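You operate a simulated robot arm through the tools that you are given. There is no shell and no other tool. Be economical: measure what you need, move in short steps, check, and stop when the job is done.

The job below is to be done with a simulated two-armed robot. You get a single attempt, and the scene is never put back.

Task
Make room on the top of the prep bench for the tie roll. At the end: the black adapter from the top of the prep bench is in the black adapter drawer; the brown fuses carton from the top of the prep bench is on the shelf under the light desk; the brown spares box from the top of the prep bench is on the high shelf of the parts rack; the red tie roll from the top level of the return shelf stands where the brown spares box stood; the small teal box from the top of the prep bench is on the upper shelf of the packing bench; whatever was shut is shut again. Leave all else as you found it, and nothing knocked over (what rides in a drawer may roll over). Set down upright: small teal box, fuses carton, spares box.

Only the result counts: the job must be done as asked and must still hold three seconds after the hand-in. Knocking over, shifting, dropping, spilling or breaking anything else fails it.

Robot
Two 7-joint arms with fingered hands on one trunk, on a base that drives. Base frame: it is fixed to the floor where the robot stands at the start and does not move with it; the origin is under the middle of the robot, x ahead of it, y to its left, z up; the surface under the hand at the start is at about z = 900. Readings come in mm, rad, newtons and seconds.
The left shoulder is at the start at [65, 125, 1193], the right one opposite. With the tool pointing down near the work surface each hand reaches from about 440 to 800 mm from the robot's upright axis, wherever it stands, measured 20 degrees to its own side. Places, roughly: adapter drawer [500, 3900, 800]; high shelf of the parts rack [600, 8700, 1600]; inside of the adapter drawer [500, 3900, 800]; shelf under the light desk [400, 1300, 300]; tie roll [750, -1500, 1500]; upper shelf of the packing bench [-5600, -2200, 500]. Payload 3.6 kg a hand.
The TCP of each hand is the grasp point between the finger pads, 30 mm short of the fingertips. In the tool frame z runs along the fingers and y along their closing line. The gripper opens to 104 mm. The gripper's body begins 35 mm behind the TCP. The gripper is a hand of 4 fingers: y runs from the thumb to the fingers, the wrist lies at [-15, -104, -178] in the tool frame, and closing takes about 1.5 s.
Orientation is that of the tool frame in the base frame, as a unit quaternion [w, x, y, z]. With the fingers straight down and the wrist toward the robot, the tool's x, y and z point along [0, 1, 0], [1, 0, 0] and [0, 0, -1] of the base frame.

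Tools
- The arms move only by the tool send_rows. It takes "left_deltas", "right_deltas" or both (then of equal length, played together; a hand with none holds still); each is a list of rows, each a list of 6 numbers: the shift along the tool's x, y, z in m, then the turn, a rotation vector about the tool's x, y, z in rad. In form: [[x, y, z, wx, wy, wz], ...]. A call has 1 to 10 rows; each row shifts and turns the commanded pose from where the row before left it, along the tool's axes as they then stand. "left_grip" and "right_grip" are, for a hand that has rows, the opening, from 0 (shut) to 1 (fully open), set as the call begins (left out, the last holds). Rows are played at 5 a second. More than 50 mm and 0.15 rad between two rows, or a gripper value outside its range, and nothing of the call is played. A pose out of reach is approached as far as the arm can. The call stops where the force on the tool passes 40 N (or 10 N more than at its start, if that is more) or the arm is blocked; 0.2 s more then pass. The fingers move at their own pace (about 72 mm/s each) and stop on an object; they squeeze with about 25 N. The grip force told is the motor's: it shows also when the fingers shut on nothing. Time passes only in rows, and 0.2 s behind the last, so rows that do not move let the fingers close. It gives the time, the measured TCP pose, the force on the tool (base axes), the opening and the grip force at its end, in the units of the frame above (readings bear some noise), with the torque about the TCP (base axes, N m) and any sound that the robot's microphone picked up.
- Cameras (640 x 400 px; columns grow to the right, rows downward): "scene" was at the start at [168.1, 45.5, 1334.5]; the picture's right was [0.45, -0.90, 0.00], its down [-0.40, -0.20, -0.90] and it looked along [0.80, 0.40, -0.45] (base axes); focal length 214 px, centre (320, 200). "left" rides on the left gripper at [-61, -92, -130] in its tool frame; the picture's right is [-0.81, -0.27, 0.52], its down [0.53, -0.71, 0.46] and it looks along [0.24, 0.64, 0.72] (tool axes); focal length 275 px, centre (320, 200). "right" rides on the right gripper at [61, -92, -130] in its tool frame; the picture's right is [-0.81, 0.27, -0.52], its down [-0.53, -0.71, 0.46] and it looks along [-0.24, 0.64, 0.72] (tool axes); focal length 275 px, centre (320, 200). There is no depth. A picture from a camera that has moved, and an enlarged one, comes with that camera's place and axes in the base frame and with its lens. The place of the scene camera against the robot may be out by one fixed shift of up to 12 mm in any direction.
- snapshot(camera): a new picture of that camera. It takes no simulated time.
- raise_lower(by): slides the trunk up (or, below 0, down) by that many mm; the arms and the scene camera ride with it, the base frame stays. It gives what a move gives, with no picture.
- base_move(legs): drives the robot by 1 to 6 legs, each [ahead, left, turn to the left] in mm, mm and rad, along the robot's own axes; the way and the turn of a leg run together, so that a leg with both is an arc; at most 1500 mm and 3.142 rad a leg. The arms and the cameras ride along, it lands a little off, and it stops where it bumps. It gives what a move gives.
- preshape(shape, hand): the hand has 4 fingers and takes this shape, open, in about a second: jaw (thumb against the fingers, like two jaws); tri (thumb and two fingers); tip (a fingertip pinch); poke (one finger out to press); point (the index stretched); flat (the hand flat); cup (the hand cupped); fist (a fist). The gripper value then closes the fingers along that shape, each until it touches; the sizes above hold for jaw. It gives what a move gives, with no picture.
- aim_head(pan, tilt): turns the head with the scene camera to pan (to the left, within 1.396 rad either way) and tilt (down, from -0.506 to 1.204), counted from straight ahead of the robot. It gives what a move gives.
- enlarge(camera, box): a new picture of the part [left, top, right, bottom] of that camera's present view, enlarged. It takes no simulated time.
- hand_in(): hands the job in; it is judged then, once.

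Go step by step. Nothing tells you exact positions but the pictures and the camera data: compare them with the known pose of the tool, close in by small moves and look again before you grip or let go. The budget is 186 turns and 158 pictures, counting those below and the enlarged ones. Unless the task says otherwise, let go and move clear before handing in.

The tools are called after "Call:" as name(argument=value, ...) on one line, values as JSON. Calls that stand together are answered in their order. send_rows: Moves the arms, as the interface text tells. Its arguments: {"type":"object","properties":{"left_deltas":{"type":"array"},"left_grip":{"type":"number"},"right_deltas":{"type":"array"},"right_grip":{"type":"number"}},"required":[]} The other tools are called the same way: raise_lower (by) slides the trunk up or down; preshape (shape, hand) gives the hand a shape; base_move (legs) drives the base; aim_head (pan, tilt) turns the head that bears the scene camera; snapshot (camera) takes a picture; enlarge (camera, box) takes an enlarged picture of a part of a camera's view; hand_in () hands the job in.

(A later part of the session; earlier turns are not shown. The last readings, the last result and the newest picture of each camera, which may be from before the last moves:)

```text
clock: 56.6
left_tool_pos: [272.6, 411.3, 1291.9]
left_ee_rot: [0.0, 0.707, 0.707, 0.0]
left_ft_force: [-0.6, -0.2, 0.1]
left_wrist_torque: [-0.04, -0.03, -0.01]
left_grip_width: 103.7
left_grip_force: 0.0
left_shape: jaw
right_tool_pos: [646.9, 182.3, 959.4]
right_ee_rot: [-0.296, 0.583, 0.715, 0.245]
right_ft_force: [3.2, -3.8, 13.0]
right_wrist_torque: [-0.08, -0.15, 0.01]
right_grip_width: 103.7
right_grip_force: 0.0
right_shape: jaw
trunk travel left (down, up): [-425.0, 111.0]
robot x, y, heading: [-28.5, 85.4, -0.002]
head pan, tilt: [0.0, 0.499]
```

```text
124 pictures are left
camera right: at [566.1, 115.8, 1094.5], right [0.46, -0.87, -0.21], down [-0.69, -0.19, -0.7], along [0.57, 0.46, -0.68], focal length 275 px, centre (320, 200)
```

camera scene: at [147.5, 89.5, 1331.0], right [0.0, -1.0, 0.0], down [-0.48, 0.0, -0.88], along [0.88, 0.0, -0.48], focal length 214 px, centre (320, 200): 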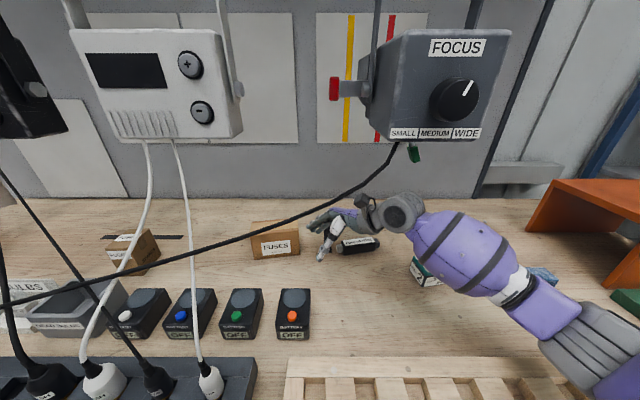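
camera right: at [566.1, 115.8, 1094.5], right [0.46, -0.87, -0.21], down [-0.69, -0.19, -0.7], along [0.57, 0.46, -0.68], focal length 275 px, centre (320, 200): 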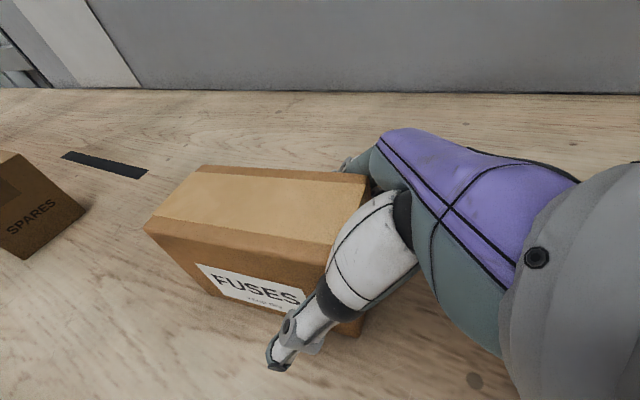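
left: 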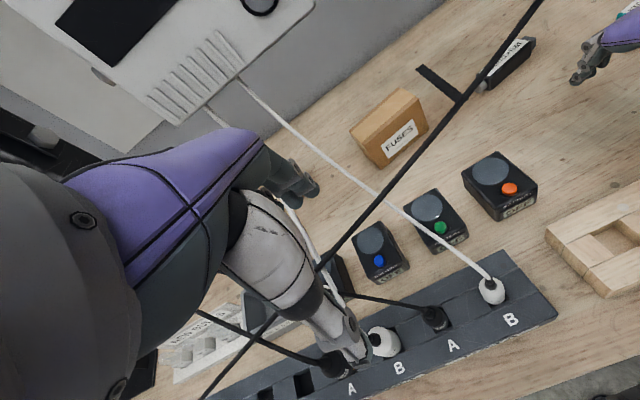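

The palm touches the carton's top edge (13 N), so I back off slightly and close.

Call:
send_rows(right_deltas=[[0, 0, -0.008, 0, 0, 0], [0, 0, 0, 0, 0, 0]])

Call:
send_rows(right_deltas=[[0, 0, 0, 0, 0, 0], [0, 0, 0, 0, 0, 0], [0, 0, 0, 0, 0, 0], [0, 0, 0, 0, 0, 0], [0, 0, 0, 0, 0, 0], [0, 0, 0, 0, 0, 0], [0, 0, 0, 0, 0, 0], [0, 0, 0, 0, 0, 0]], right_grip=0.0)

Call:
snapshot(camera="right")

```text
clock: 57.2
left_tool_pos: [273.9, 413.0, 1291.9]
left_ee_rot: [0.0, 0.706, 0.708, -0.001]
left_ft_force: [-0.3, -0.8, -0.3]
left_wrist_torque: [-0.01, -0.01, 0.01]
left_grip_width: 103.7
left_grip_force: 0.0
left_shape: jaw
right_tool_pos: [645.6, 178.7, 961.6]
right_ee_rot: [-0.297, 0.585, 0.715, 0.24]
right_ft_force: [0.9, 2.0, 1.2]
right_wrist_torque: [-0.04, -0.01, 0.02]
right_grip_width: 104.0
right_grip_force: 0.1
right_shape: jaw
trunk travel left (down, up): [-425.0, 111.0]
robot x, y, heading: [-28.7, 83.6, 0.001]
head pan, tilt: [0.0, 0.499]
```

```text
clock: 59.0
left_tool_pos: [274.3, 412.8, 1292.2]
left_ee_rot: [0.0, 0.707, 0.707, -0.001]
left_ft_force: [-0.1, -0.6, 0.6]
left_wrist_torque: [-0.02, 0.02, -0.03]
left_grip_width: 103.7
left_grip_force: 0.0
left_shape: jaw
right_tool_pos: [648.3, 178.4, 960.7]
right_ee_rot: [-0.296, 0.584, 0.716, 0.242]
right_ft_force: [0.8, 0.0, 0.2]
right_wrist_torque: [-0.16, -0.09, -0.07]
right_grip_width: 61.8
right_grip_force: 24.7
right_shape: jaw
trunk travel left (down, up): [-425.0, 111.0]
robot x, y, heading: [-30.3, 82.3, 0.004]
head pan, tilt: [0.0, 0.499]
```

```text
123 pictures are left
camera right: at [567.7, 111.5, 1098.1], right [0.46, -0.87, -0.21], down [-0.69, -0.2, -0.7], along [0.56, 0.46, -0.69], focal length 275 px, centre (320, 200)
```

right: 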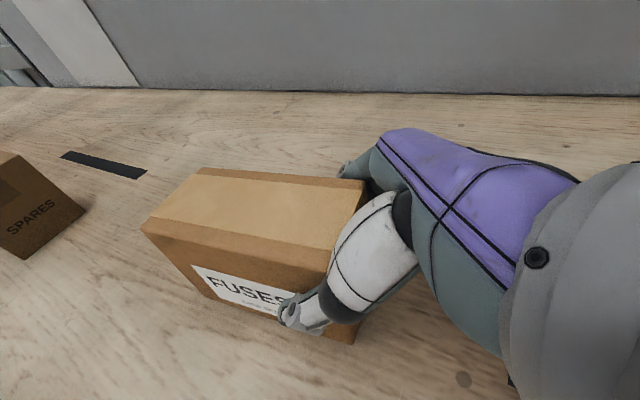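

Gripped at 62 mm. I lift 40 mm, shift right, then lift more so it clears the batteries but stays beneath the cable.

Call:
send_rows(right_deltas=[[0.014, 0, -0.014, 0, 0, 0], [0.014, 0, -0.014, 0, 0, 0], [-0.0277, -0.008, -0.0277, 0, 0, 0], [-0.0277, -0.008, -0.0277, 0, 0, 0], [-0.0277, -0.008, -0.0277, 0, 0, 0], [0.014, 0, -0.014, 0, 0, 0], [0.014, 0, -0.014, 0, 0, 0], [0, 0, 0, 0, 0, 0]])

Call:
snapshot(camera="scene")

Call:
snapshot(camera="right")

```text
clock: 60.8
left_tool_pos: [273.9, 414.0, 1291.7]
left_ee_rot: [0.0, 0.707, 0.707, -0.001]
left_ft_force: [0.0, 0.3, -0.3]
left_wrist_torque: [0.01, 0.03, 0.03]
left_grip_width: 103.7
left_grip_force: 0.0
left_shape: jaw
right_tool_pos: [647.0, 58.5, 1039.9]
right_ee_rot: [-0.298, 0.585, 0.715, 0.242]
right_ft_force: [-0.3, -1.1, -2.7]
right_wrist_torque: [-0.14, -0.02, -0.02]
right_grip_width: 60.8
right_grip_force: 24.8
right_shape: jaw
trunk travel left (down, up): [-425.0, 111.0]
robot x, y, heading: [-29.7, 84.3, 0.004]
head pan, tilt: [0.0, 0.499]
```

```text
122 pictures are left
camera scene: at [148.0, 89.7, 1331.0], right [0.0, -1.0, 0.0], down [-0.48, 0.0, -0.88], along [0.88, 0.0, -0.48], focal length 214 px, centre (320, 200)
```

scene: 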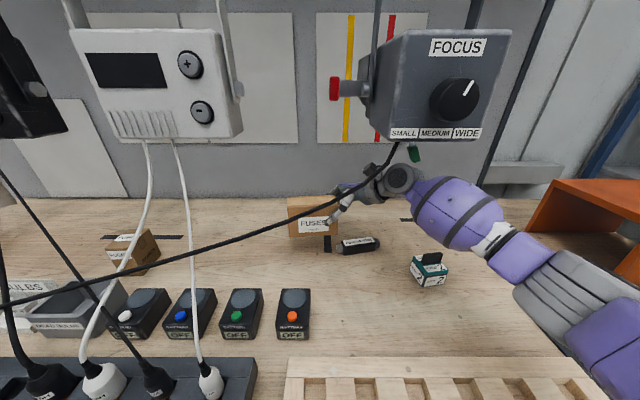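

```text
121 pictures are left
camera right: at [566.9, -9.0, 1176.2], right [0.46, -0.87, -0.21], down [-0.69, -0.2, -0.7], along [0.56, 0.46, -0.69], focal length 275 px, centre (320, 200)
```

right: 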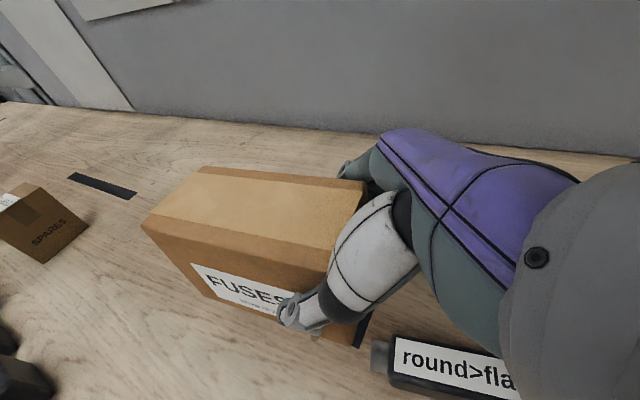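

The carton is up and clear. I back straight out, then move left to the light desk shelf.

Call:
base_move(legs=[[-430, 0, 0]])

Call:
base_move(legs=[[-30, 1300, -0.005]])

Call:
aim_head(pan=0.1, tilt=0.7)

Call:
snapshot(camera="scene")

```text
clock: 63.5
left_tool_pos: [-153.3, 412.5, 1291.4]
left_ee_rot: [0.001, 0.704, 0.71, 0.0]
left_ft_force: [0.3, -0.2, -0.3]
left_wrist_torque: [-0.01, -0.02, -0.03]
left_grip_width: 103.7
left_grip_force: 0.0
left_shape: jaw
right_tool_pos: [222.8, 60.6, 1040.0]
right_ee_rot: [-0.297, 0.583, 0.717, 0.242]
right_ft_force: [0.4, 0.0, -2.4]
right_wrist_torque: [-0.12, -0.02, 0.01]
right_grip_width: 60.8
right_grip_force: 24.5
right_shape: jaw
trunk travel left (down, up): [-425.0, 111.0]
robot x, y, heading: [-451.9, 85.3, 0.009]
head pan, tilt: [0.0, 0.499]
```

```text
clock: 75.0
left_tool_pos: [-193.2, 1709.5, 1291.1]
left_ee_rot: [0.001, 0.704, 0.71, -0.001]
left_ft_force: [0.7, -0.5, 0.3]
left_wrist_torque: [-0.05, -0.03, 0.0]
left_grip_width: 103.9
left_grip_force: 0.1
left_shape: jaw
right_tool_pos: [180.7, 1357.6, 1039.4]
right_ee_rot: [-0.297, 0.582, 0.717, 0.241]
right_ft_force: [-0.2, 0.5, -3.0]
right_wrist_torque: [-0.15, -0.06, 0.03]
right_grip_width: 60.6
right_grip_force: 24.9
right_shape: jaw
trunk travel left (down, up): [-425.0, 111.0]
robot x, y, heading: [-490.0, 1381.3, 0.01]
head pan, tilt: [0.0, 0.499]
```

```text
clock: 75.8
left_tool_pos: [-194.6, 1709.4, 1292.3]
left_ee_rot: [0.0, 0.704, 0.711, 0.0]
left_ft_force: [0.1, 1.0, -1.0]
left_wrist_torque: [-0.02, -0.02, -0.01]
left_grip_width: 103.7
left_grip_force: 0.0
left_shape: jaw
right_tool_pos: [179.9, 1357.5, 1039.1]
right_ee_rot: [-0.297, 0.583, 0.717, 0.24]
right_ft_force: [-0.1, -0.5, -4.4]
right_wrist_torque: [-0.15, -0.06, 0.0]
right_grip_width: 60.9
right_grip_force: 24.7
right_shape: jaw
trunk travel left (down, up): [-425.0, 111.0]
robot x, y, heading: [-494.1, 1380.5, 0.009]
head pan, tilt: [0.099, 0.7]
```

```text
120 pictures are left
camera scene: at [-324.2, 1394.6, 1313.3], right [0.11, -0.99, 0.0], down [-0.64, -0.07, -0.77], along [0.76, 0.08, -0.64], focal length 214 px, centre (320, 200)
```

scene: 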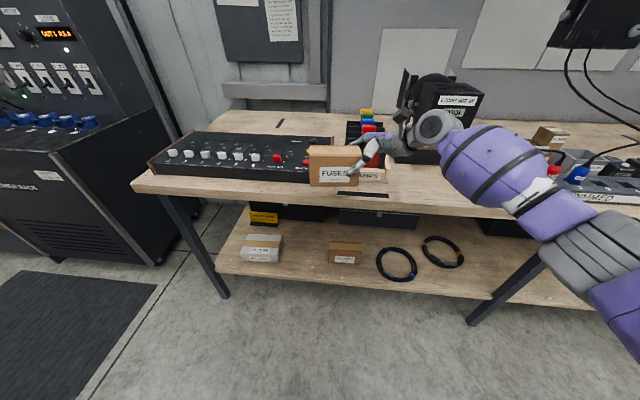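

There is a free gap on the shelf around (345,1535) between FILTERS and the small brown box. I back off, lower the trunk, and lower the hand.

Call:
base_move(legs=[[-220, 0, -0.009]])

Call:
raise_lower(by=-420)

Call:
send_rows(right_deltas=[[-0.03, 0, 0.03, 0, 0, 0], [-0.03, 0, 0.03, 0, 0, 0], [-0.03, 0, 0.03, 0, 0, 0], [-0.03, 0, 0.03, 0, 0, 0], [-0.02, 0, 0.02, 0, 0, 0], [0, 0, 0, 0, 0, 0]])

Call:
snapshot(camera="scene")

Call:
snapshot(camera="right")

```text
clock: 77.5
left_tool_pos: [-415.8, 1707.1, 1291.8]
left_ee_rot: [0.001, 0.707, 0.707, 0.0]
left_ft_force: [-1.5, -0.5, 0.5]
left_wrist_torque: [0.02, 0.03, 0.03]
left_grip_width: 103.5
left_grip_force: 0.0
left_shape: jaw
right_tool_pos: [-44.0, 1352.3, 1040.4]
right_ee_rot: [-0.296, 0.585, 0.715, 0.242]
right_ft_force: [0.3, 0.7, -2.3]
right_wrist_torque: [-0.13, -0.04, 0.01]
right_grip_width: 60.8
right_grip_force: 24.8
right_shape: jaw
trunk travel left (down, up): [-425.0, 111.0]
robot x, y, heading: [-716.6, 1380.4, -0.008]
head pan, tilt: [0.099, 0.7]
```

```text
refused: -420 is not a number from -400 to 400
```

```text
clock: 78.9
left_tool_pos: [-414.9, 1707.8, 1292.0]
left_ee_rot: [0.001, 0.707, 0.707, -0.001]
left_ft_force: [-0.3, -0.5, 0.8]
left_wrist_torque: [-0.02, 0.02, 0.02]
left_grip_width: 103.9
left_grip_force: 0.1
left_shape: jaw
right_tool_pos: [-45.5, 1352.0, 880.7]
right_ee_rot: [-0.297, 0.587, 0.714, 0.241]
right_ft_force: [0.6, 0.0, -3.3]
right_wrist_torque: [-0.17, -0.03, 0.01]
right_grip_width: 60.6
right_grip_force: 25.4
right_shape: jaw
right hand out of reach, approached as far as the arm can: row 4, 5
trunk travel left (down, up): [-425.0, 111.0]
robot x, y, heading: [-721.0, 1375.0, -0.002]
head pan, tilt: [0.099, 0.7]
```

```text
119 pictures are left
camera scene: at [-548.5, 1392.3, 1313.3], right [0.1, -0.99, 0.0], down [-0.64, -0.06, -0.76], along [0.76, 0.08, -0.64], focal length 214 px, centre (320, 200)
```

scene: 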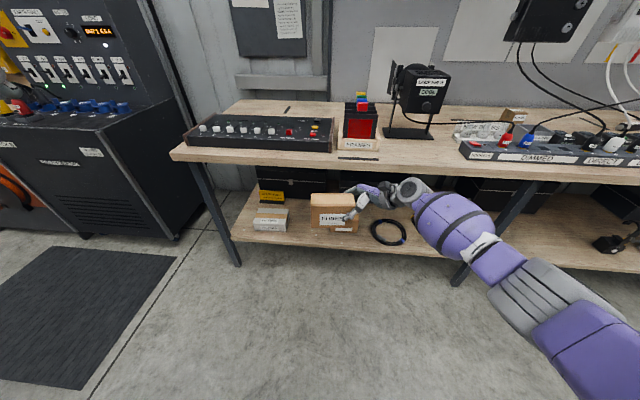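

```text
118 pictures are left
camera right: at [-125.8, 1285.6, 1016.3], right [0.45, -0.87, -0.21], down [-0.69, -0.19, -0.7], along [0.56, 0.46, -0.69], focal length 275 px, centre (320, 200)
```

right: 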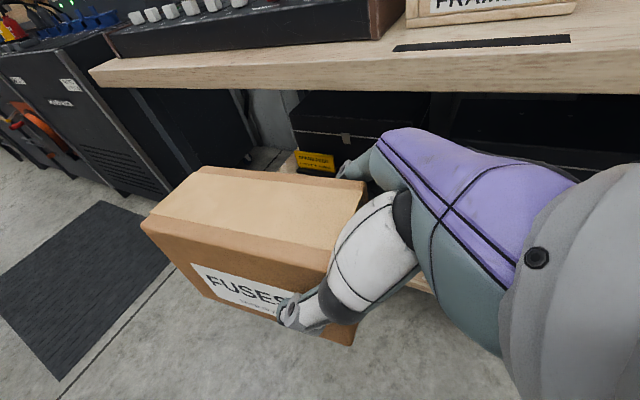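

The arm reached its limit; I pull the hand back 120 mm, then lower the trunk by 400.

Call:
send_rows(right_deltas=[[0.0056, -0.039, 0.0056, 0, 0, 0], [0.0056, -0.039, 0.0056, 0, 0, 0], [0.0056, -0.039, 0.0056, 0, 0, 0], [0, 0, 0, 0, 0, 0]])

Call:
raise_lower(by=-400)

Call:
send_rows(right_deltas=[[-0.018, 0, 0.018, 0, 0, 0], [0, 0, 0, 0, 0, 0]])

Call:
snapshot(camera="scene")

Call:
snapshot(camera="right")

```text
clock: 79.9
left_tool_pos: [-414.1, 1707.9, 1290.7]
left_ee_rot: [0.001, 0.707, 0.708, 0.0]
left_ft_force: [-0.5, 0.2, -0.4]
left_wrist_torque: [-0.01, 0.03, 0.01]
left_grip_width: 103.9
left_grip_force: 0.1
left_shape: jaw
right_tool_pos: [-165.6, 1351.4, 878.9]
right_ee_rot: [-0.296, 0.586, 0.715, 0.242]
right_ft_force: [0.2, 0.4, -3.6]
right_wrist_torque: [-0.13, -0.02, 0.01]
right_grip_width: 60.2
right_grip_force: 25.0
right_shape: jaw
trunk travel left (down, up): [-425.0, 111.0]
robot x, y, heading: [-718.3, 1377.5, 0.005]
head pan, tilt: [0.099, 0.7]
```

```text
clock: 83.7
left_tool_pos: [-415.6, 1707.2, 891.8]
left_ee_rot: [0.0, 0.707, 0.707, 0.0]
left_ft_force: [-0.1, 0.1, -0.1]
left_wrist_torque: [-0.01, 0.0, 0.01]
left_grip_width: 103.8
left_grip_force: 0.0
left_shape: jaw
right_tool_pos: [-161.5, 1352.1, 484.2]
right_ee_rot: [-0.297, 0.585, 0.715, 0.242]
right_ft_force: [0.4, -1.1, -3.4]
right_wrist_torque: [-0.12, -0.05, -0.02]
right_grip_width: 60.3
right_grip_force: 24.5
right_shape: jaw
trunk travel left (down, up): [-25.0, 511.0]
robot x, y, heading: [-721.1, 1378.3, 0.001]
head pan, tilt: [0.099, 0.7]
```

```text
clock: 84.3
left_tool_pos: [-416.2, 1706.6, 892.9]
left_ee_rot: [0.001, 0.707, 0.707, 0.0]
left_ft_force: [0.1, -0.2, 0.6]
left_wrist_torque: [0.01, 0.02, 0.0]
left_grip_width: 103.5
left_grip_force: 0.0
left_shape: jaw
right_tool_pos: [-160.7, 1351.1, 456.9]
right_ee_rot: [-0.298, 0.585, 0.715, 0.241]
right_ft_force: [0.5, -0.8, -3.0]
right_wrist_torque: [-0.17, 0.0, -0.04]
right_grip_width: 60.2
right_grip_force: 25.2
right_shape: jaw
trunk travel left (down, up): [-25.0, 511.0]
robot x, y, heading: [-718.9, 1379.1, -0.0]
head pan, tilt: [0.099, 0.7]
```

```text
117 pictures are left
camera scene: at [-430.7, 1392.3, 896.6], right [0.1, -0.99, 0.0], down [-0.64, -0.06, -0.76], along [0.76, 0.08, -0.64], focal length 214 px, centre (320, 200)
```

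scene: 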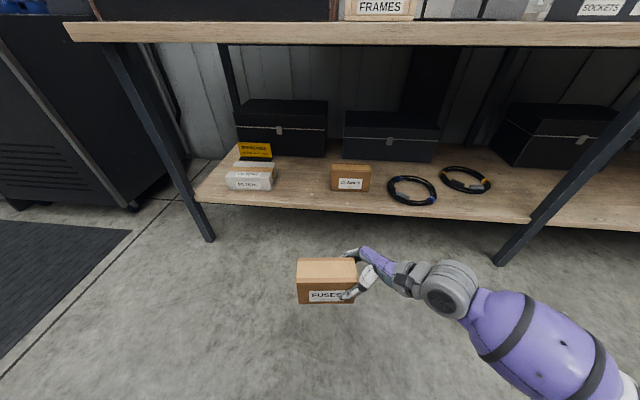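

```text
116 pictures are left
camera right: at [-239.8, 1285.0, 592.6], right [0.46, -0.87, -0.21], down [-0.69, -0.2, -0.7], along [0.56, 0.46, -0.69], focal length 275 px, centre (320, 200)
```

right: 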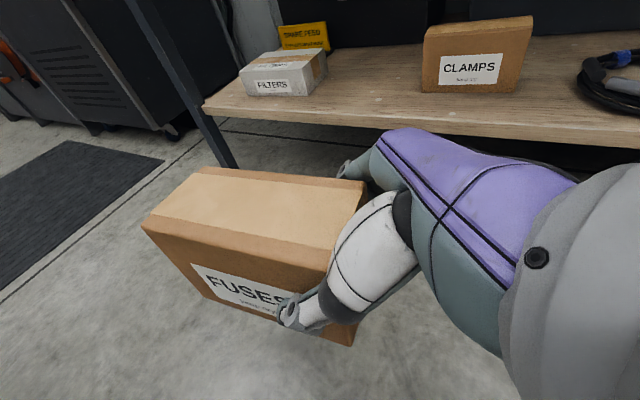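

Shelf height triangulates to 300; the free gap is y 1415–1690. I pull the left hand back, then drive in.

Call:
send_rows(left_deltas=[[0, -0.03, -0.04, 0, 0, 0], [0, -0.03, -0.04, 0, 0, 0], [0, -0.02, -0.02, 0, 0, 0], [0, 0, 0, 0, 0, 0]])

Call:
base_move(legs=[[0, 160, 0], [400, 0, 0]])

Call:
snapshot(camera="scene")

Call:
snapshot(camera="right")

```text
clock: 85.3
left_tool_pos: [-496.3, 1705.1, 992.5]
left_ee_rot: [0.0, 0.707, 0.707, 0.0]
left_ft_force: [0.3, 0.2, 0.5]
left_wrist_torque: [0.01, -0.02, 0.0]
left_grip_width: 103.8
left_grip_force: 0.1
left_shape: jaw
right_tool_pos: [-160.5, 1352.0, 456.3]
right_ee_rot: [-0.296, 0.585, 0.715, 0.242]
right_ft_force: [-0.3, 0.2, -2.8]
right_wrist_torque: [-0.17, 0.0, 0.03]
right_grip_width: 60.2
right_grip_force: 24.9
right_shape: jaw
trunk travel left (down, up): [-25.0, 511.0]
robot x, y, heading: [-720.9, 1379.8, 0.002]
head pan, tilt: [0.099, 0.7]
```

```text
clock: 89.4
left_tool_pos: [-107.0, 1867.3, 991.2]
left_ee_rot: [0.001, 0.705, 0.71, -0.001]
left_ft_force: [0.1, 0.8, -0.3]
left_wrist_torque: [0.0, -0.02, -0.01]
left_grip_width: 103.4
left_grip_force: 0.0
left_shape: jaw
right_tool_pos: [229.9, 1514.9, 456.7]
right_ee_rot: [-0.297, 0.584, 0.716, 0.241]
right_ft_force: [0.1, 0.2, -2.8]
right_wrist_torque: [-0.16, -0.05, -0.03]
right_grip_width: 60.5
right_grip_force: 25.3
right_shape: jaw
trunk travel left (down, up): [-25.0, 511.0]
robot x, y, heading: [-332.1, 1533.1, 0.01]
head pan, tilt: [0.099, 0.7]
```

```text
115 pictures are left
camera scene: at [-41.0, 1554.0, 896.6], right [0.1, -0.99, 0.0], down [-0.64, -0.07, -0.76], along [0.76, 0.08, -0.64], focal length 214 px, centre (320, 200)
```

scene: 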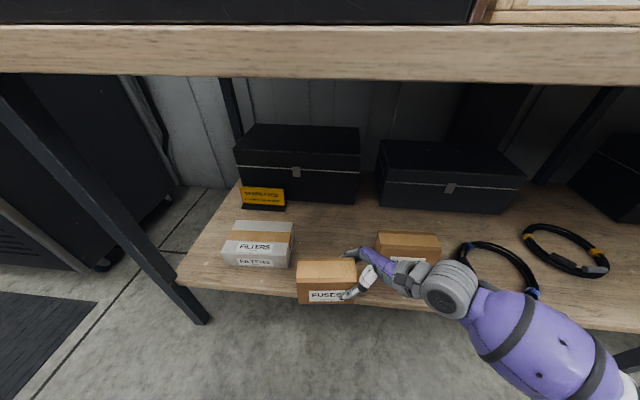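

```text
114 pictures are left
camera right: at [150.3, 1447.5, 592.8], right [0.46, -0.86, -0.21], down [-0.69, -0.2, -0.7], along [0.56, 0.46, -0.69], focal length 275 px, centre (320, 200)
```

right: 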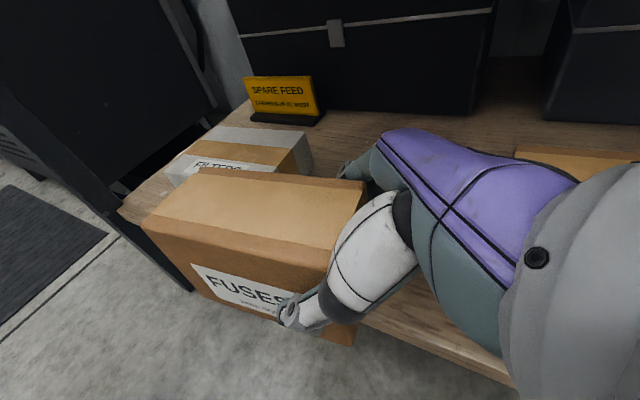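

Aligned in y. I drive 122 mm further in and lower the carton most of the way.

Call:
base_move(legs=[[122, 0, -0.008]])

Call:
send_rows(right_deltas=[[-0.02, 0, 0.02, 0, 0, 0], [-0.02, 0, 0.02, 0, 0, 0], [-0.015, 0, 0.015, 0, 0, 0], [0, 0, 0, 0, 0, 0]])

Call:
snapshot(camera="scene")

Call:
snapshot(camera="right")

```text
clock: 90.6
left_tool_pos: [15.6, 1866.5, 992.6]
left_ee_rot: [0.0, 0.708, 0.706, -0.001]
left_ft_force: [-0.2, 0.3, -0.4]
left_wrist_torque: [0.02, 0.0, 0.01]
left_grip_width: 103.5
left_grip_force: 0.1
left_shape: jaw
right_tool_pos: [350.9, 1511.3, 456.4]
right_ee_rot: [-0.297, 0.585, 0.715, 0.242]
right_ft_force: [-0.1, 0.2, -2.9]
right_wrist_torque: [-0.13, -0.07, 0.0]
right_grip_width: 60.3
right_grip_force: 24.9
right_shape: jaw
trunk travel left (down, up): [-25.0, 511.0]
robot x, y, heading: [-209.4, 1542.8, -0.008]
head pan, tilt: [0.099, 0.7]
```

```text
clock: 91.6
left_tool_pos: [16.5, 1867.1, 990.5]
left_ee_rot: [0.0, 0.707, 0.707, -0.001]
left_ft_force: [0.2, 0.7, 0.2]
left_wrist_torque: [-0.04, 0.02, 0.03]
left_grip_width: 103.8
left_grip_force: 0.0
left_shape: jaw
right_tool_pos: [348.0, 1513.4, 377.0]
right_ee_rot: [-0.297, 0.586, 0.714, 0.242]
right_ft_force: [0.1, 0.2, -2.2]
right_wrist_torque: [-0.16, 0.0, 0.0]
right_grip_width: 60.3
right_grip_force: 25.2
right_shape: jaw
trunk travel left (down, up): [-25.0, 511.0]
robot x, y, heading: [-202.5, 1539.2, 0.001]
head pan, tilt: [0.099, 0.7]
```

```text
113 pictures are left
camera scene: at [80.7, 1552.6, 896.6], right [0.1, -1.0, 0.0], down [-0.64, -0.06, -0.76], along [0.76, 0.08, -0.64], focal length 214 px, centre (320, 200)
```

scene: 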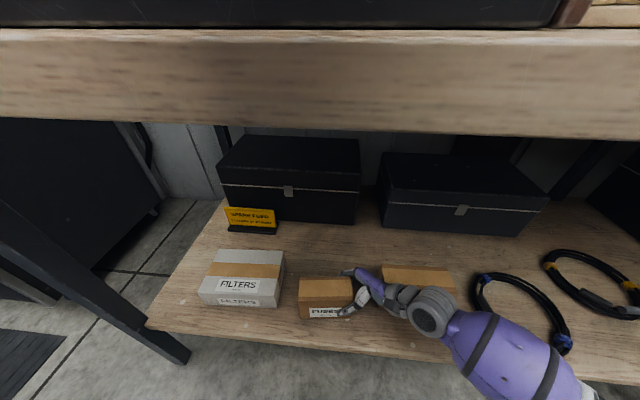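

```text
112 pictures are left
camera right: at [269.3, 1446.0, 513.6], right [0.45, -0.87, -0.21], down [-0.69, -0.19, -0.7], along [0.56, 0.46, -0.69], focal length 275 px, centre (320, 200)
```

right: 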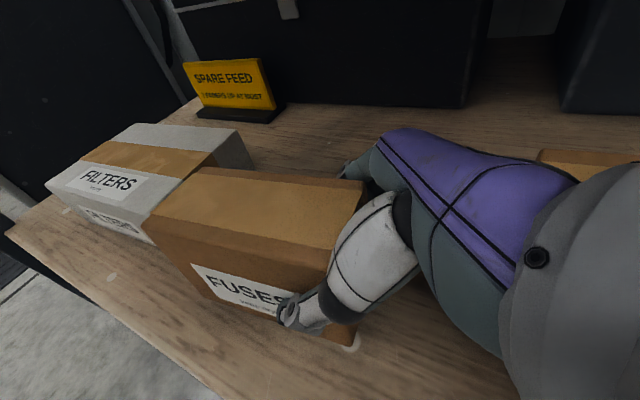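

About 15 mm remain to the shelf. I lower gently, watching the force.

Call:
send_rows(right_deltas=[[-0.003, 0, 0.003, 0, 0, 0], [-0.003, 0, 0.003, 0, 0, 0], [-0.003, 0, 0.003, 0, 0, 0], [-0.0015, 0, 0.0015, 0, 0, 0], [0, 0, 0, 0, 0, 0]])

```text
clock: 92.8
left_tool_pos: [15.3, 1867.2, 991.7]
left_ee_rot: [0.002, 0.707, 0.707, 0.0]
left_ft_force: [0.9, 0.0, -0.9]
left_wrist_torque: [0.0, -0.01, 0.0]
left_grip_width: 103.9
left_grip_force: 0.0
left_shape: jaw
right_tool_pos: [349.7, 1512.0, 363.1]
right_ee_rot: [-0.297, 0.585, 0.715, 0.242]
right_ft_force: [0.2, 0.5, -2.4]
right_wrist_torque: [-0.13, -0.04, 0.01]
right_grip_width: 60.3
right_grip_force: 25.3
right_shape: jaw
trunk travel left (down, up): [-25.0, 511.0]
robot x, y, heading: [-208.9, 1541.3, -0.003]
head pan, tilt: [0.099, 0.7]
```

Call:
send_rows(right_deltas=[[-0.0015, 0, 0.0015, 0, 0, 0], [0, 0, 0, 0, 0, 0]])

Call:
send_rows(right_deltas=[[-0.0015, 0, 0.0015, 0, 0, 0], [0, 0, 0, 0, 0, 0]])

```text
clock: 93.4
left_tool_pos: [16.7, 1866.4, 990.6]
left_ee_rot: [0.001, 0.708, 0.706, -0.001]
left_ft_force: [0.3, 0.1, 0.1]
left_wrist_torque: [0.01, 0.0, -0.01]
left_grip_width: 103.6
left_grip_force: 0.0
left_shape: jaw
right_tool_pos: [349.9, 1511.1, 362.1]
right_ee_rot: [-0.297, 0.584, 0.715, 0.242]
right_ft_force: [-0.6, -0.6, 0.7]
right_wrist_torque: [-0.11, -0.11, -0.06]
right_grip_width: 60.1
right_grip_force: 24.8
right_shape: jaw
trunk travel left (down, up): [-25.0, 511.0]
robot x, y, heading: [-204.8, 1539.4, -0.001]
head pan, tilt: [0.099, 0.7]
```

```text
clock: 94.0
left_tool_pos: [14.9, 1867.0, 991.7]
left_ee_rot: [0.001, 0.708, 0.707, 0.0]
left_ft_force: [0.7, 0.6, -0.1]
left_wrist_torque: [0.02, -0.01, 0.02]
left_grip_width: 103.8
left_grip_force: 0.0
left_shape: jaw
right_tool_pos: [351.3, 1510.7, 360.1]
right_ee_rot: [-0.296, 0.585, 0.715, 0.244]
right_ft_force: [-3.4, -1.6, 10.8]
right_wrist_torque: [-0.03, -0.19, 0.02]
right_grip_width: 59.3
right_grip_force: 25.2
right_shape: jaw
trunk travel left (down, up): [-25.0, 511.0]
robot x, y, heading: [-211.3, 1542.9, -0.006]
head pan, tilt: [0.099, 0.7]
```

Contact made. I open and withdraw along the fingers.

Call:
send_rows(right_deltas=[[0.0008, 0, -0.0008, 0, 0, 0], [0, 0, 0, 0, 0, 0], [0, 0, 0, 0, 0, 0], [0, 0, 0, 0, 0, 0], [0, 0, 0, 0, 0, 0], [0, 0, 0, 0, 0, 0]], right_grip=1.0)

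Call:
send_rows(right_deltas=[[0, 0, -0.02, 0, 0, 0], [0, 0, -0.03, 0, 0, 0], [0, 0, -0.04, 0, 0, 0], [0, 0, -0.03, 0, 0, 0], [0, 0, 0, 0, 0, 0]])

Call:
snapshot(camera="scene")

Call:
snapshot(camera="right")

```text
clock: 95.4
left_tool_pos: [16.4, 1865.8, 991.6]
left_ee_rot: [0.0, 0.707, 0.707, -0.001]
left_ft_force: [0.3, 0.4, 0.2]
left_wrist_torque: [0.02, 0.0, 0.01]
left_grip_width: 104.0
left_grip_force: 0.1
left_shape: jaw
right_tool_pos: [350.8, 1512.2, 360.4]
right_ee_rot: [-0.297, 0.585, 0.715, 0.242]
right_ft_force: [-0.5, -1.5, -0.3]
right_wrist_torque: [0.05, -0.02, 0.02]
right_grip_width: 103.9
right_grip_force: 0.1
right_shape: jaw
trunk travel left (down, up): [-25.0, 511.0]
robot x, y, heading: [-205.3, 1538.7, -0.003]
head pan, tilt: [0.099, 0.7]
```

```text
clock: 96.6
left_tool_pos: [17.1, 1866.7, 990.6]
left_ee_rot: [0.0, 0.707, 0.707, -0.001]
left_ft_force: [-0.5, -0.5, -0.4]
left_wrist_torque: [-0.02, 0.01, 0.0]
left_grip_width: 104.1
left_grip_force: 0.0
left_shape: jaw
right_tool_pos: [365.6, 1428.2, 447.4]
right_ee_rot: [-0.298, 0.586, 0.714, 0.242]
right_ft_force: [0.5, 0.1, -0.5]
right_wrist_torque: [-0.01, 0.02, -0.01]
right_grip_width: 104.0
right_grip_force: 0.1
right_shape: jaw
trunk travel left (down, up): [-25.0, 511.0]
robot x, y, heading: [-205.8, 1536.9, -0.004]
head pan, tilt: [0.099, 0.7]
```

```text
111 pictures are left
camera scene: at [80.6, 1552.6, 896.6], right [0.1, -1.0, 0.0], down [-0.64, -0.06, -0.76], along [0.76, 0.08, -0.64], focal length 214 px, centre (320, 200)
```

scene: 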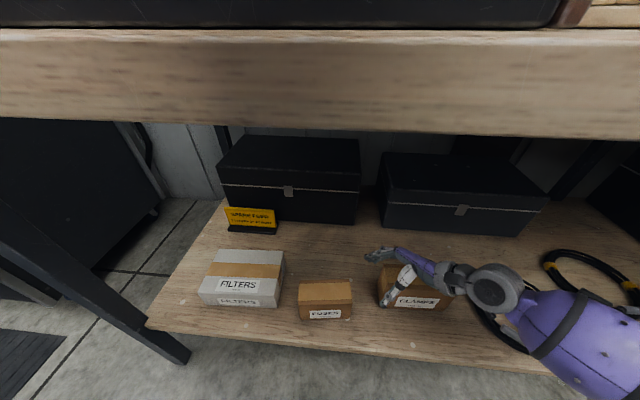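

```text
110 pictures are left
camera right: at [286.1, 1362.7, 583.7], right [0.45, -0.87, -0.21], down [-0.69, -0.19, -0.7], along [0.56, 0.46, -0.69], focal length 275 px, centre (320, 200)
```

right: 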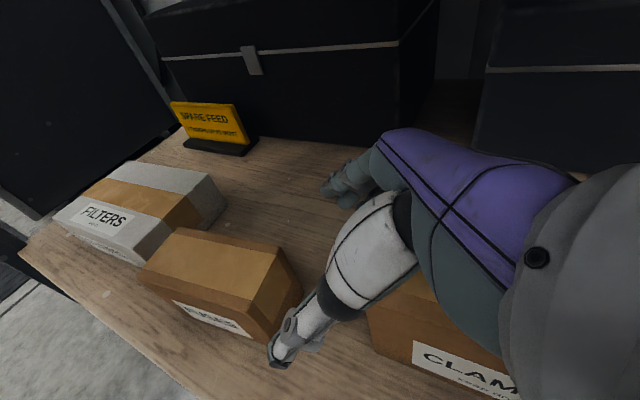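

Fuses carton stands on the shelf. I back out, raise the trunk, straighten the right hand to tool-down, and return to the bench for the adapter.

Call:
base_move(legs=[[-430, 0, 0]])

Call:
raise_lower(by=400)

Call:
send_rows(right_deltas=[[0.03, 0, -0.03, 0, 0, 0], [0.03, 0, -0.03, 0, 0, 0], [0.03, 0, -0.03, 0, 0, 0], [0.026, 0, -0.026, 0, -0.131, 0], [0, 0, 0, 0, -0.131, 0], [0, 0, 0, 0, -0.131, 0], [0, 0, 0, 0, -0.131, 0], [0, 0, 0, 0, -0.131, 0], [0, 0, 0, 0, -0.13, 0], [0, 0, 0, 0, 0, 0]])

Call:
base_move(legs=[[150, -1450, 0]])

Call:
aim_head(pan=0.2, tilt=0.45)

Call:
snapshot(camera="scene")

```text
clock: 99.3
left_tool_pos: [-429.5, 1867.8, 992.0]
left_ee_rot: [0.001, 0.703, 0.711, -0.001]
left_ft_force: [-0.7, 0.3, -0.5]
left_wrist_torque: [-0.01, 0.01, 0.0]
left_grip_width: 103.6
left_grip_force: 0.1
left_shape: jaw
right_tool_pos: [-74.3, 1434.0, 447.8]
right_ee_rot: [-0.297, 0.581, 0.719, 0.24]
right_ft_force: [-0.5, 0.2, 0.9]
right_wrist_torque: [-0.02, -0.02, 0.01]
right_grip_width: 104.0
right_grip_force: 0.0
right_shape: jaw
trunk travel left (down, up): [-25.0, 511.0]
robot x, y, heading: [-650.0, 1538.6, 0.013]
head pan, tilt: [0.099, 0.7]
```

```text
clock: 103.2
left_tool_pos: [-428.0, 1866.9, 1393.3]
left_ee_rot: [0.0, 0.703, 0.711, -0.001]
left_ft_force: [0.2, -0.7, 0.9]
left_wrist_torque: [-0.05, -0.05, 0.01]
left_grip_width: 103.9
left_grip_force: 0.0
left_shape: jaw
right_tool_pos: [-74.2, 1433.9, 847.0]
right_ee_rot: [-0.299, 0.581, 0.718, 0.24]
right_ft_force: [-0.6, 0.0, -1.0]
right_wrist_torque: [0.02, 0.04, 0.0]
right_grip_width: 103.7
right_grip_force: 0.3
right_shape: jaw
trunk travel left (down, up): [-425.0, 111.0]
robot x, y, heading: [-653.0, 1538.5, 0.015]
head pan, tilt: [0.099, 0.7]
```

```text
clock: 105.3
left_tool_pos: [-429.4, 1866.8, 1391.4]
left_ee_rot: [0.001, 0.703, 0.711, -0.001]
left_ft_force: [0.3, -0.1, 0.1]
left_wrist_torque: [0.0, 0.03, 0.02]
left_grip_width: 103.6
left_grip_force: 0.1
left_shape: jaw
right_tool_pos: [-73.5, 1435.5, 1011.7]
right_ee_rot: [0.001, 0.629, 0.778, -0.001]
right_ft_force: [-0.4, 0.1, 0.8]
right_wrist_torque: [-0.02, 0.0, 0.02]
right_grip_width: 104.0
right_grip_force: 0.1
right_shape: jaw
trunk travel left (down, up): [-425.0, 111.0]
robot x, y, heading: [-648.9, 1534.8, 0.008]
head pan, tilt: [0.099, 0.7]
```

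```text
clock: 117.7
left_tool_pos: [-255.6, 487.7, 1391.5]
left_ee_rot: [0.0, 0.693, 0.721, 0.0]
left_ft_force: [0.5, -0.5, -0.4]
left_wrist_torque: [-0.01, 0.0, -0.01]
left_grip_width: 103.7
left_grip_force: 0.2
left_shape: jaw
right_tool_pos: [112.4, 66.4, 1012.0]
right_ee_rot: [0.0, 0.618, 0.787, 0.0]
right_ft_force: [-1.0, 0.8, 0.5]
right_wrist_torque: [0.02, 0.02, 0.05]
right_grip_width: 104.0
right_grip_force: 0.0
right_shape: jaw
trunk travel left (down, up): [-425.0, 111.0]
robot x, y, heading: [-465.9, 152.0, 0.042]
head pan, tilt: [0.099, 0.7]
```

```text
clock: 118.5
left_tool_pos: [-254.6, 487.0, 1391.5]
left_ee_rot: [0.0, 0.693, 0.721, 0.0]
left_ft_force: [-0.1, 0.1, 0.3]
left_wrist_torque: [0.01, 0.0, 0.0]
left_grip_width: 103.5
left_grip_force: 0.2
left_shape: jaw
right_tool_pos: [112.9, 64.8, 1011.2]
right_ee_rot: [-0.001, 0.618, 0.786, -0.001]
right_ft_force: [-1.1, 0.0, 0.3]
right_wrist_torque: [-0.03, 0.0, -0.05]
right_grip_width: 104.0
right_grip_force: 0.0
right_shape: jaw
trunk travel left (down, up): [-425.0, 111.0]
robot x, y, heading: [-466.5, 153.6, 0.038]
head pan, tilt: [0.201, 0.45]
```

```text
109 pictures are left
camera scene: at [-290.2, 182.2, 1335.4], right [0.24, -0.97, 0.0], down [-0.42, -0.1, -0.9], along [0.87, 0.21, -0.44], focal length 214 px, centre (320, 200)
```

scene: 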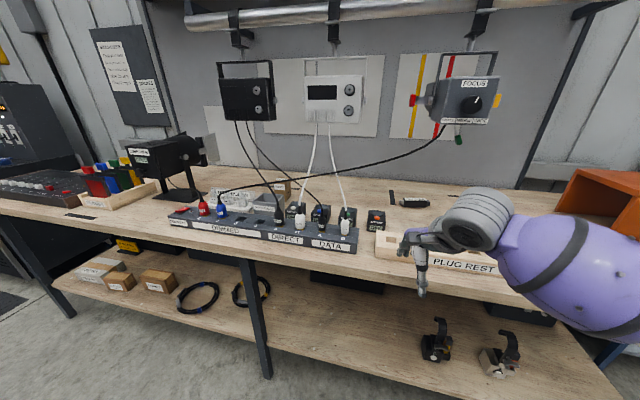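

I lower the right hand slightly and drive in so that it arrives just short of the adapter.

Call:
send_rows(right_deltas=[[0, 0, 0.026, 0, 0, 0], [0, 0, 0, 0, 0, 0]])

Call:
base_move(legs=[[370, -80, -0.04]])

Call:
aim_head(pan=0.0, tilt=0.5)

Call:
snapshot(camera="scene")

Call:
snapshot(camera="right")

```text
clock: 119.1
left_tool_pos: [-255.3, 488.0, 1391.2]
left_ee_rot: [0.001, 0.693, 0.721, -0.001]
left_ft_force: [-0.1, 0.4, 0.8]
left_wrist_torque: [-0.02, -0.03, 0.0]
left_grip_width: 103.7
left_grip_force: 0.0
left_shape: jaw
right_tool_pos: [113.0, 65.6, 985.4]
right_ee_rot: [-0.001, 0.617, 0.787, 0.0]
right_ft_force: [-1.2, -0.4, 0.5]
right_wrist_torque: [-0.01, -0.02, -0.02]
right_grip_width: 103.9
right_grip_force: 0.1
right_shape: jaw
trunk travel left (down, up): [-425.0, 111.0]
robot x, y, heading: [-461.8, 151.2, 0.043]
head pan, tilt: [0.201, 0.45]
```

```text
clock: 121.5
left_tool_pos: [128.1, 414.7, 1391.5]
left_ee_rot: [0.001, 0.703, 0.711, -0.001]
left_ft_force: [-0.1, -0.1, -0.4]
left_wrist_torque: [0.0, 0.0, 0.0]
left_grip_width: 103.6
left_grip_force: 0.1
left_shape: jaw
right_tool_pos: [484.8, -15.9, 984.7]
right_ee_rot: [0.0, 0.629, 0.778, -0.001]
right_ft_force: [0.1, -1.3, 0.4]
right_wrist_torque: [0.03, 0.01, -0.01]
right_grip_width: 103.9
right_grip_force: 0.0
right_shape: jaw
trunk travel left (down, up): [-425.0, 111.0]
robot x, y, heading: [-90.0, 84.1, 0.017]
head pan, tilt: [0.201, 0.45]
```

```text
clock: 122.2
left_tool_pos: [129.3, 414.3, 1391.8]
left_ee_rot: [0.002, 0.702, 0.712, 0.0]
left_ft_force: [-0.8, -0.1, -0.1]
left_wrist_torque: [0.0, 0.02, 0.0]
left_grip_width: 103.5
left_grip_force: 0.1
left_shape: jaw
right_tool_pos: [484.9, -17.0, 983.3]
right_ee_rot: [-0.001, 0.628, 0.778, 0.0]
right_ft_force: [0.4, 0.4, 0.6]
right_wrist_torque: [0.04, -0.03, -0.02]
right_grip_width: 103.6
right_grip_force: 0.0
right_shape: jaw
trunk travel left (down, up): [-425.0, 111.0]
robot x, y, heading: [-89.1, 84.3, 0.012]
head pan, tilt: [0.0, 0.499]
```

```text
108 pictures are left
camera scene: at [85.7, 91.8, 1331.1], right [0.01, -1.0, 0.0], down [-0.48, -0.01, -0.88], along [0.88, 0.01, -0.48], focal length 214 px, centre (320, 200)
```

scene: 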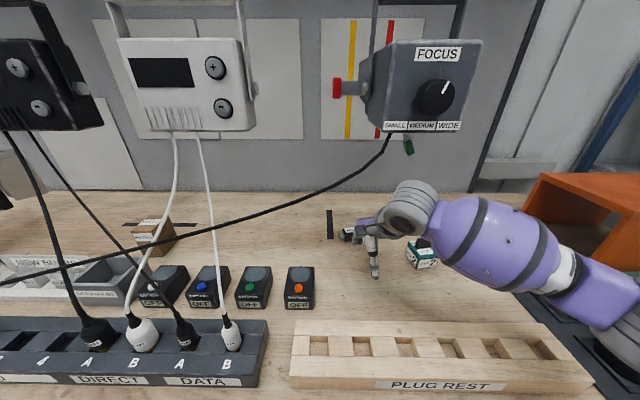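

```text
107 pictures are left
camera right: at [382.5, 22.9, 1115.4], right [0.44, -0.73, 0.52], down [-0.58, -0.67, -0.45], along [0.68, -0.1, -0.73], focal length 275 px, centre (320, 200)
```

right: 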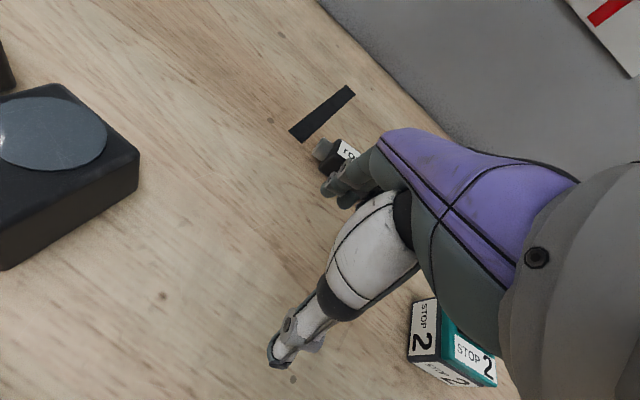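

The hand is aligned in yaw with the adapter (~14°). I move above it at a safe height and look.

Call:
send_rows(right_deltas=[[-0.011, 0.038, 0, 0, 0, 0], [-0.011, 0.038, 0, 0, 0, 0], [-0.011, 0.038, 0, 0, 0, 0], [-0.011, 0.038, 0, 0, 0, 0], [0, 0, 0, 0, 0, 0]])

Call:
snapshot(camera="right")

Call:
enlarge(camera="scene", box=[300, 160, 460, 260])

```text
clock: 123.4
left_tool_pos: [129.1, 414.2, 1392.0]
left_ee_rot: [0.001, 0.702, 0.712, 0.0]
left_ft_force: [0.1, 0.4, 0.3]
left_wrist_torque: [0.02, -0.02, 0.01]
left_grip_width: 103.7
left_grip_force: 0.1
left_shape: jaw
right_tool_pos: [641.5, -29.7, 983.2]
right_ee_rot: [0.0, 0.627, 0.779, 0.001]
right_ft_force: [-0.6, 0.7, 0.4]
right_wrist_torque: [-0.01, 0.04, 0.05]
right_grip_width: 103.9
right_grip_force: 0.0
right_shape: jaw
trunk travel left (down, up): [-425.0, 111.0]
robot x, y, heading: [-89.9, 86.0, 0.012]
head pan, tilt: [0.0, 0.499]
```

```text
106 pictures are left
camera right: at [539.4, 10.3, 1114.6], right [0.44, -0.73, 0.52], down [-0.58, -0.67, -0.46], along [0.68, -0.1, -0.72], focal length 275 px, centre (320, 200)
```

right: 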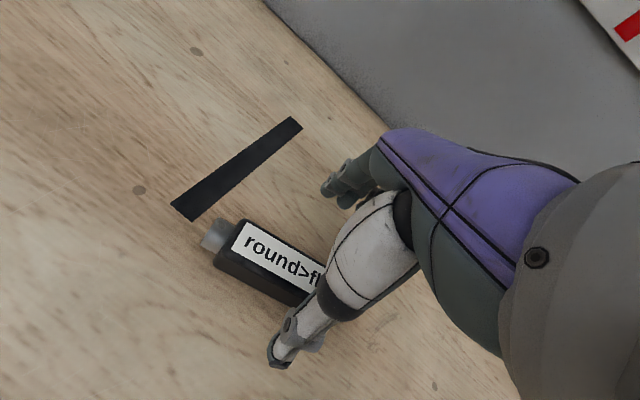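

```text
4.00 times, centred on (380, 210) of scene
camera zoom: at [85.4, 91.1, 1331.1], right [0.01, -1.0, 0.0], down [-0.48, -0.01, -0.88], along [0.88, 0.01, -0.48], focal length 858 px, centre (80, 160)
```

zoom: 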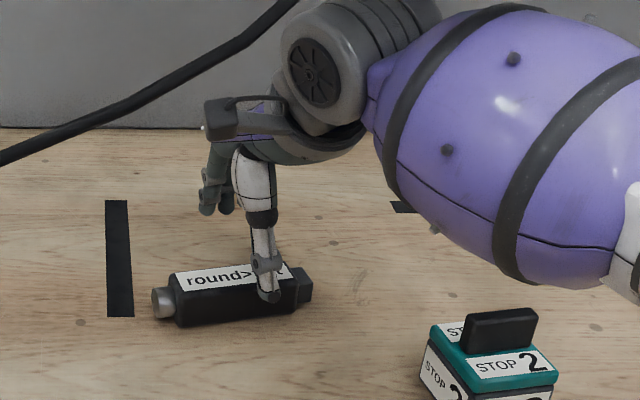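

The adapter lies between thumb and fingers, centre ~(638,-28). I descend so that the tips stop just above the bench, then close.

Call:
send_rows(right_deltas=[[0, -0.003, 0.02, 0, 0, 0], [0, 0, 0.015, 0, 0, 0], [0, 0, 0.01, 0, 0, 0], [0, 0, 0, 0, 0, 0]])

Call:
snapshot(camera="right")

```text
clock: 124.4
left_tool_pos: [126.8, 414.3, 1392.2]
left_ee_rot: [0.001, 0.702, 0.712, -0.001]
left_ft_force: [1.0, -0.6, 0.3]
left_wrist_torque: [0.02, -0.01, 0.03]
left_grip_width: 103.7
left_grip_force: 0.1
left_shape: jaw
right_tool_pos: [638.4, -28.8, 938.3]
right_ee_rot: [-0.001, 0.628, 0.778, 0.0]
right_ft_force: [-0.2, -0.2, 0.1]
right_wrist_torque: [0.0, 0.0, -0.01]
right_grip_width: 103.7
right_grip_force: 0.1
right_shape: jaw
trunk travel left (down, up): [-425.0, 111.0]
robot x, y, heading: [-91.3, 82.7, 0.014]
head pan, tilt: [0.0, 0.499]
```

```text
104 pictures are left
camera right: at [536.7, 10.6, 1068.7], right [0.44, -0.73, 0.52], down [-0.58, -0.67, -0.45], along [0.68, -0.1, -0.73], focal length 275 px, centre (320, 200)
```

right: 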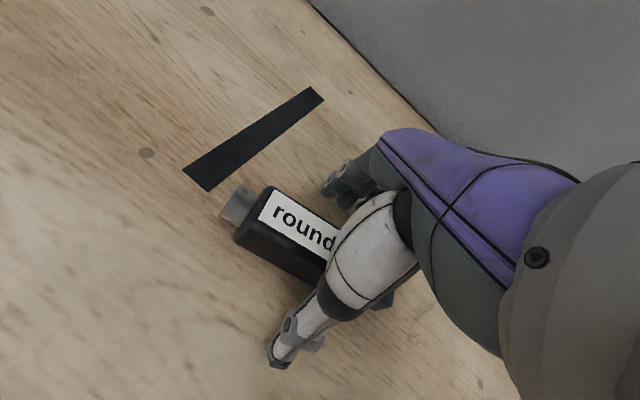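

Call:
send_rows(right_deltas=[[0, 0, 0, 0, 0, 0], [0, 0, 0, 0, 0, 0], [0, 0, 0, 0, 0, 0], [0, 0, 0, 0, 0, 0], [0, 0, 0, 0, 0, 0], [0, 0, 0, 0, 0, 0], [0, 0, 0, 0, 0, 0], [0, 0, 0, 0, 0, 0], [0, 0, 0, 0, 0, 0]], right_grip=0.0)

Call:
send_rows(right_deltas=[[0, 0, -0.02, 0, 0, 0], [0, 0, -0.02, 0, 0, 0], [0, 0, 0, 0, 0, 0]])

Call:
snapshot(camera="right")

```text
clock: 126.4
left_tool_pos: [128.7, 414.8, 1392.2]
left_ee_rot: [0.001, 0.703, 0.712, 0.0]
left_ft_force: [-0.8, 0.6, 0.6]
left_wrist_torque: [0.0, 0.03, 0.02]
left_grip_width: 103.6
left_grip_force: 0.1
left_shape: jaw
right_tool_pos: [638.7, -29.2, 937.6]
right_ee_rot: [-0.001, 0.628, 0.778, -0.001]
right_ft_force: [-0.8, 0.0, 0.8]
right_wrist_torque: [0.01, 0.03, 0.02]
right_grip_width: 28.9
right_grip_force: 25.5
right_shape: jaw
trunk travel left (down, up): [-425.0, 111.0]
robot x, y, heading: [-92.3, 81.7, 0.017]
head pan, tilt: [0.0, 0.499]
```

```text
clock: 127.2
left_tool_pos: [129.1, 415.2, 1391.7]
left_ee_rot: [0.001, 0.703, 0.712, -0.001]
left_ft_force: [-0.1, 0.8, 0.5]
left_wrist_torque: [-0.02, 0.0, -0.01]
left_grip_width: 103.7
left_grip_force: 0.0
left_shape: jaw
right_tool_pos: [637.9, -27.0, 982.2]
right_ee_rot: [0.0, 0.627, 0.779, -0.001]
right_ft_force: [-0.1, 0.0, -1.3]
right_wrist_torque: [-0.04, -0.01, 0.0]
right_grip_width: 28.6
right_grip_force: 25.3
right_shape: jaw
trunk travel left (down, up): [-425.0, 111.0]
robot x, y, heading: [-92.9, 88.8, 0.011]
head pan, tilt: [0.0, 0.499]
```

```text
103 pictures are left
camera right: at [536.6, 11.4, 1112.1], right [0.44, -0.73, 0.52], down [-0.58, -0.67, -0.45], along [0.68, -0.1, -0.73], focal length 275 px, centre (320, 200)
```

right: 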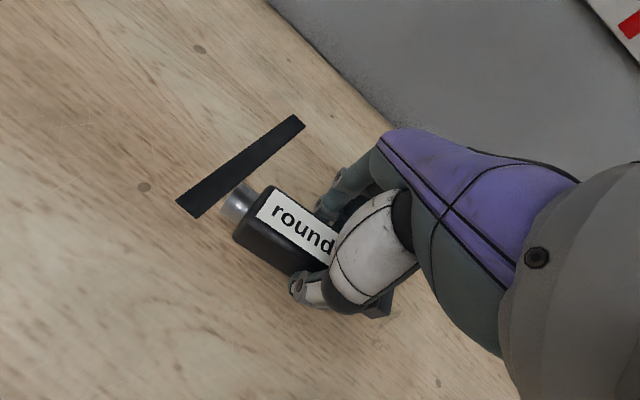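

Adapter held. I back out and drive toward the drawer at y≈3900, looking when nearer.

Call:
send_rows(right_deltas=[[0, 0, -0.012, 0, 0, 0], [0, 0, 0, 0, 0, 0]])

Call:
base_move(legs=[[-550, 0, -0.012]])

Call:
base_move(legs=[[0, 1400, 0], [0, 1200, 0]])

Call:
aim_head(pan=0.6, tilt=0.35)

Call:
snapshot(camera="scene")

```text
clock: 127.8
left_tool_pos: [128.4, 414.4, 1391.9]
left_ee_rot: [0.001, 0.702, 0.712, -0.001]
left_ft_force: [0.4, 0.3, 0.0]
left_wrist_torque: [0.0, -0.02, -0.01]
left_grip_width: 104.0
left_grip_force: 0.0
left_shape: jaw
right_tool_pos: [638.1, -28.0, 990.9]
right_ee_rot: [-0.001, 0.628, 0.778, 0.0]
right_ft_force: [-0.5, 0.0, -1.0]
right_wrist_torque: [0.0, 0.02, 0.02]
right_grip_width: 28.2
right_grip_force: 24.9
right_shape: jaw
trunk travel left (down, up): [-425.0, 111.0]
robot x, y, heading: [-91.0, 82.8, 0.016]
head pan, tilt: [0.0, 0.499]
```

```text
clock: 131.1
left_tool_pos: [-430.1, 407.9, 1392.1]
left_ee_rot: [0.001, 0.706, 0.708, -0.001]
left_ft_force: [-0.3, 0.4, 0.6]
left_wrist_torque: [-0.01, -0.02, 0.01]
left_grip_width: 103.5
left_grip_force: 0.0
left_shape: jaw
right_tool_pos: [73.8, -40.7, 991.6]
right_ee_rot: [0.0, 0.633, 0.774, 0.0]
right_ft_force: [0.4, -0.4, -1.2]
right_wrist_torque: [0.0, -0.02, -0.01]
right_grip_width: 28.6
right_grip_force: 24.8
right_shape: jaw
trunk travel left (down, up): [-425.0, 111.0]
robot x, y, heading: [-654.1, 78.2, 0.007]
head pan, tilt: [0.0, 0.499]
```

```text
clock: 154.3
left_tool_pos: [-374.1, 3048.6, 1390.8]
left_ee_rot: [0.0, 0.719, 0.695, -0.001]
left_ft_force: [-0.4, 0.6, -0.1]
left_wrist_torque: [-0.01, 0.02, 0.02]
left_grip_width: 103.6
left_grip_force: 0.2
left_shape: jaw
right_tool_pos: [116.5, 2584.6, 992.9]
right_ee_rot: [0.0, 0.644, 0.765, 0.0]
right_ft_force: [0.3, -0.3, -1.2]
right_wrist_torque: [-0.03, 0.02, 0.01]
right_grip_width: 28.5
right_grip_force: 24.9
right_shape: jaw
trunk travel left (down, up): [-425.0, 111.0]
robot x, y, heading: [-610.0, 2727.2, -0.031]
head pan, tilt: [0.0, 0.499]
```

```text
clock: 155.3
left_tool_pos: [-374.8, 3048.8, 1391.6]
left_ee_rot: [0.001, 0.718, 0.696, -0.001]
left_ft_force: [-0.4, 0.6, -0.1]
left_wrist_torque: [0.0, -0.02, -0.01]
left_grip_width: 103.7
left_grip_force: 0.1
left_shape: jaw
right_tool_pos: [115.6, 2584.2, 992.4]
right_ee_rot: [0.0, 0.645, 0.764, -0.001]
right_ft_force: [0.1, -0.2, -1.1]
right_wrist_torque: [0.01, 0.01, 0.01]
right_grip_width: 28.6
right_grip_force: 25.0
right_shape: jaw
trunk travel left (down, up): [-425.0, 111.0]
robot x, y, heading: [-610.7, 2730.4, -0.032]
head pan, tilt: [0.6, 0.351]
```

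```text
102 pictures are left
camera scene: at [-443.3, 2780.7, 1344.7], right [0.54, -0.84, 0.0], down [-0.29, -0.19, -0.94], along [0.79, 0.51, -0.34], focal length 214 px, centre (320, 200)
```

scene: 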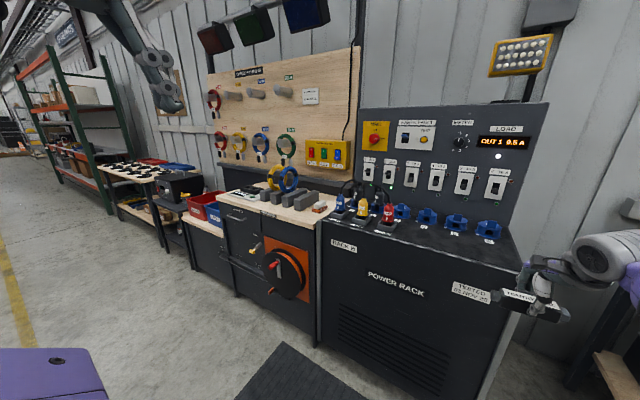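

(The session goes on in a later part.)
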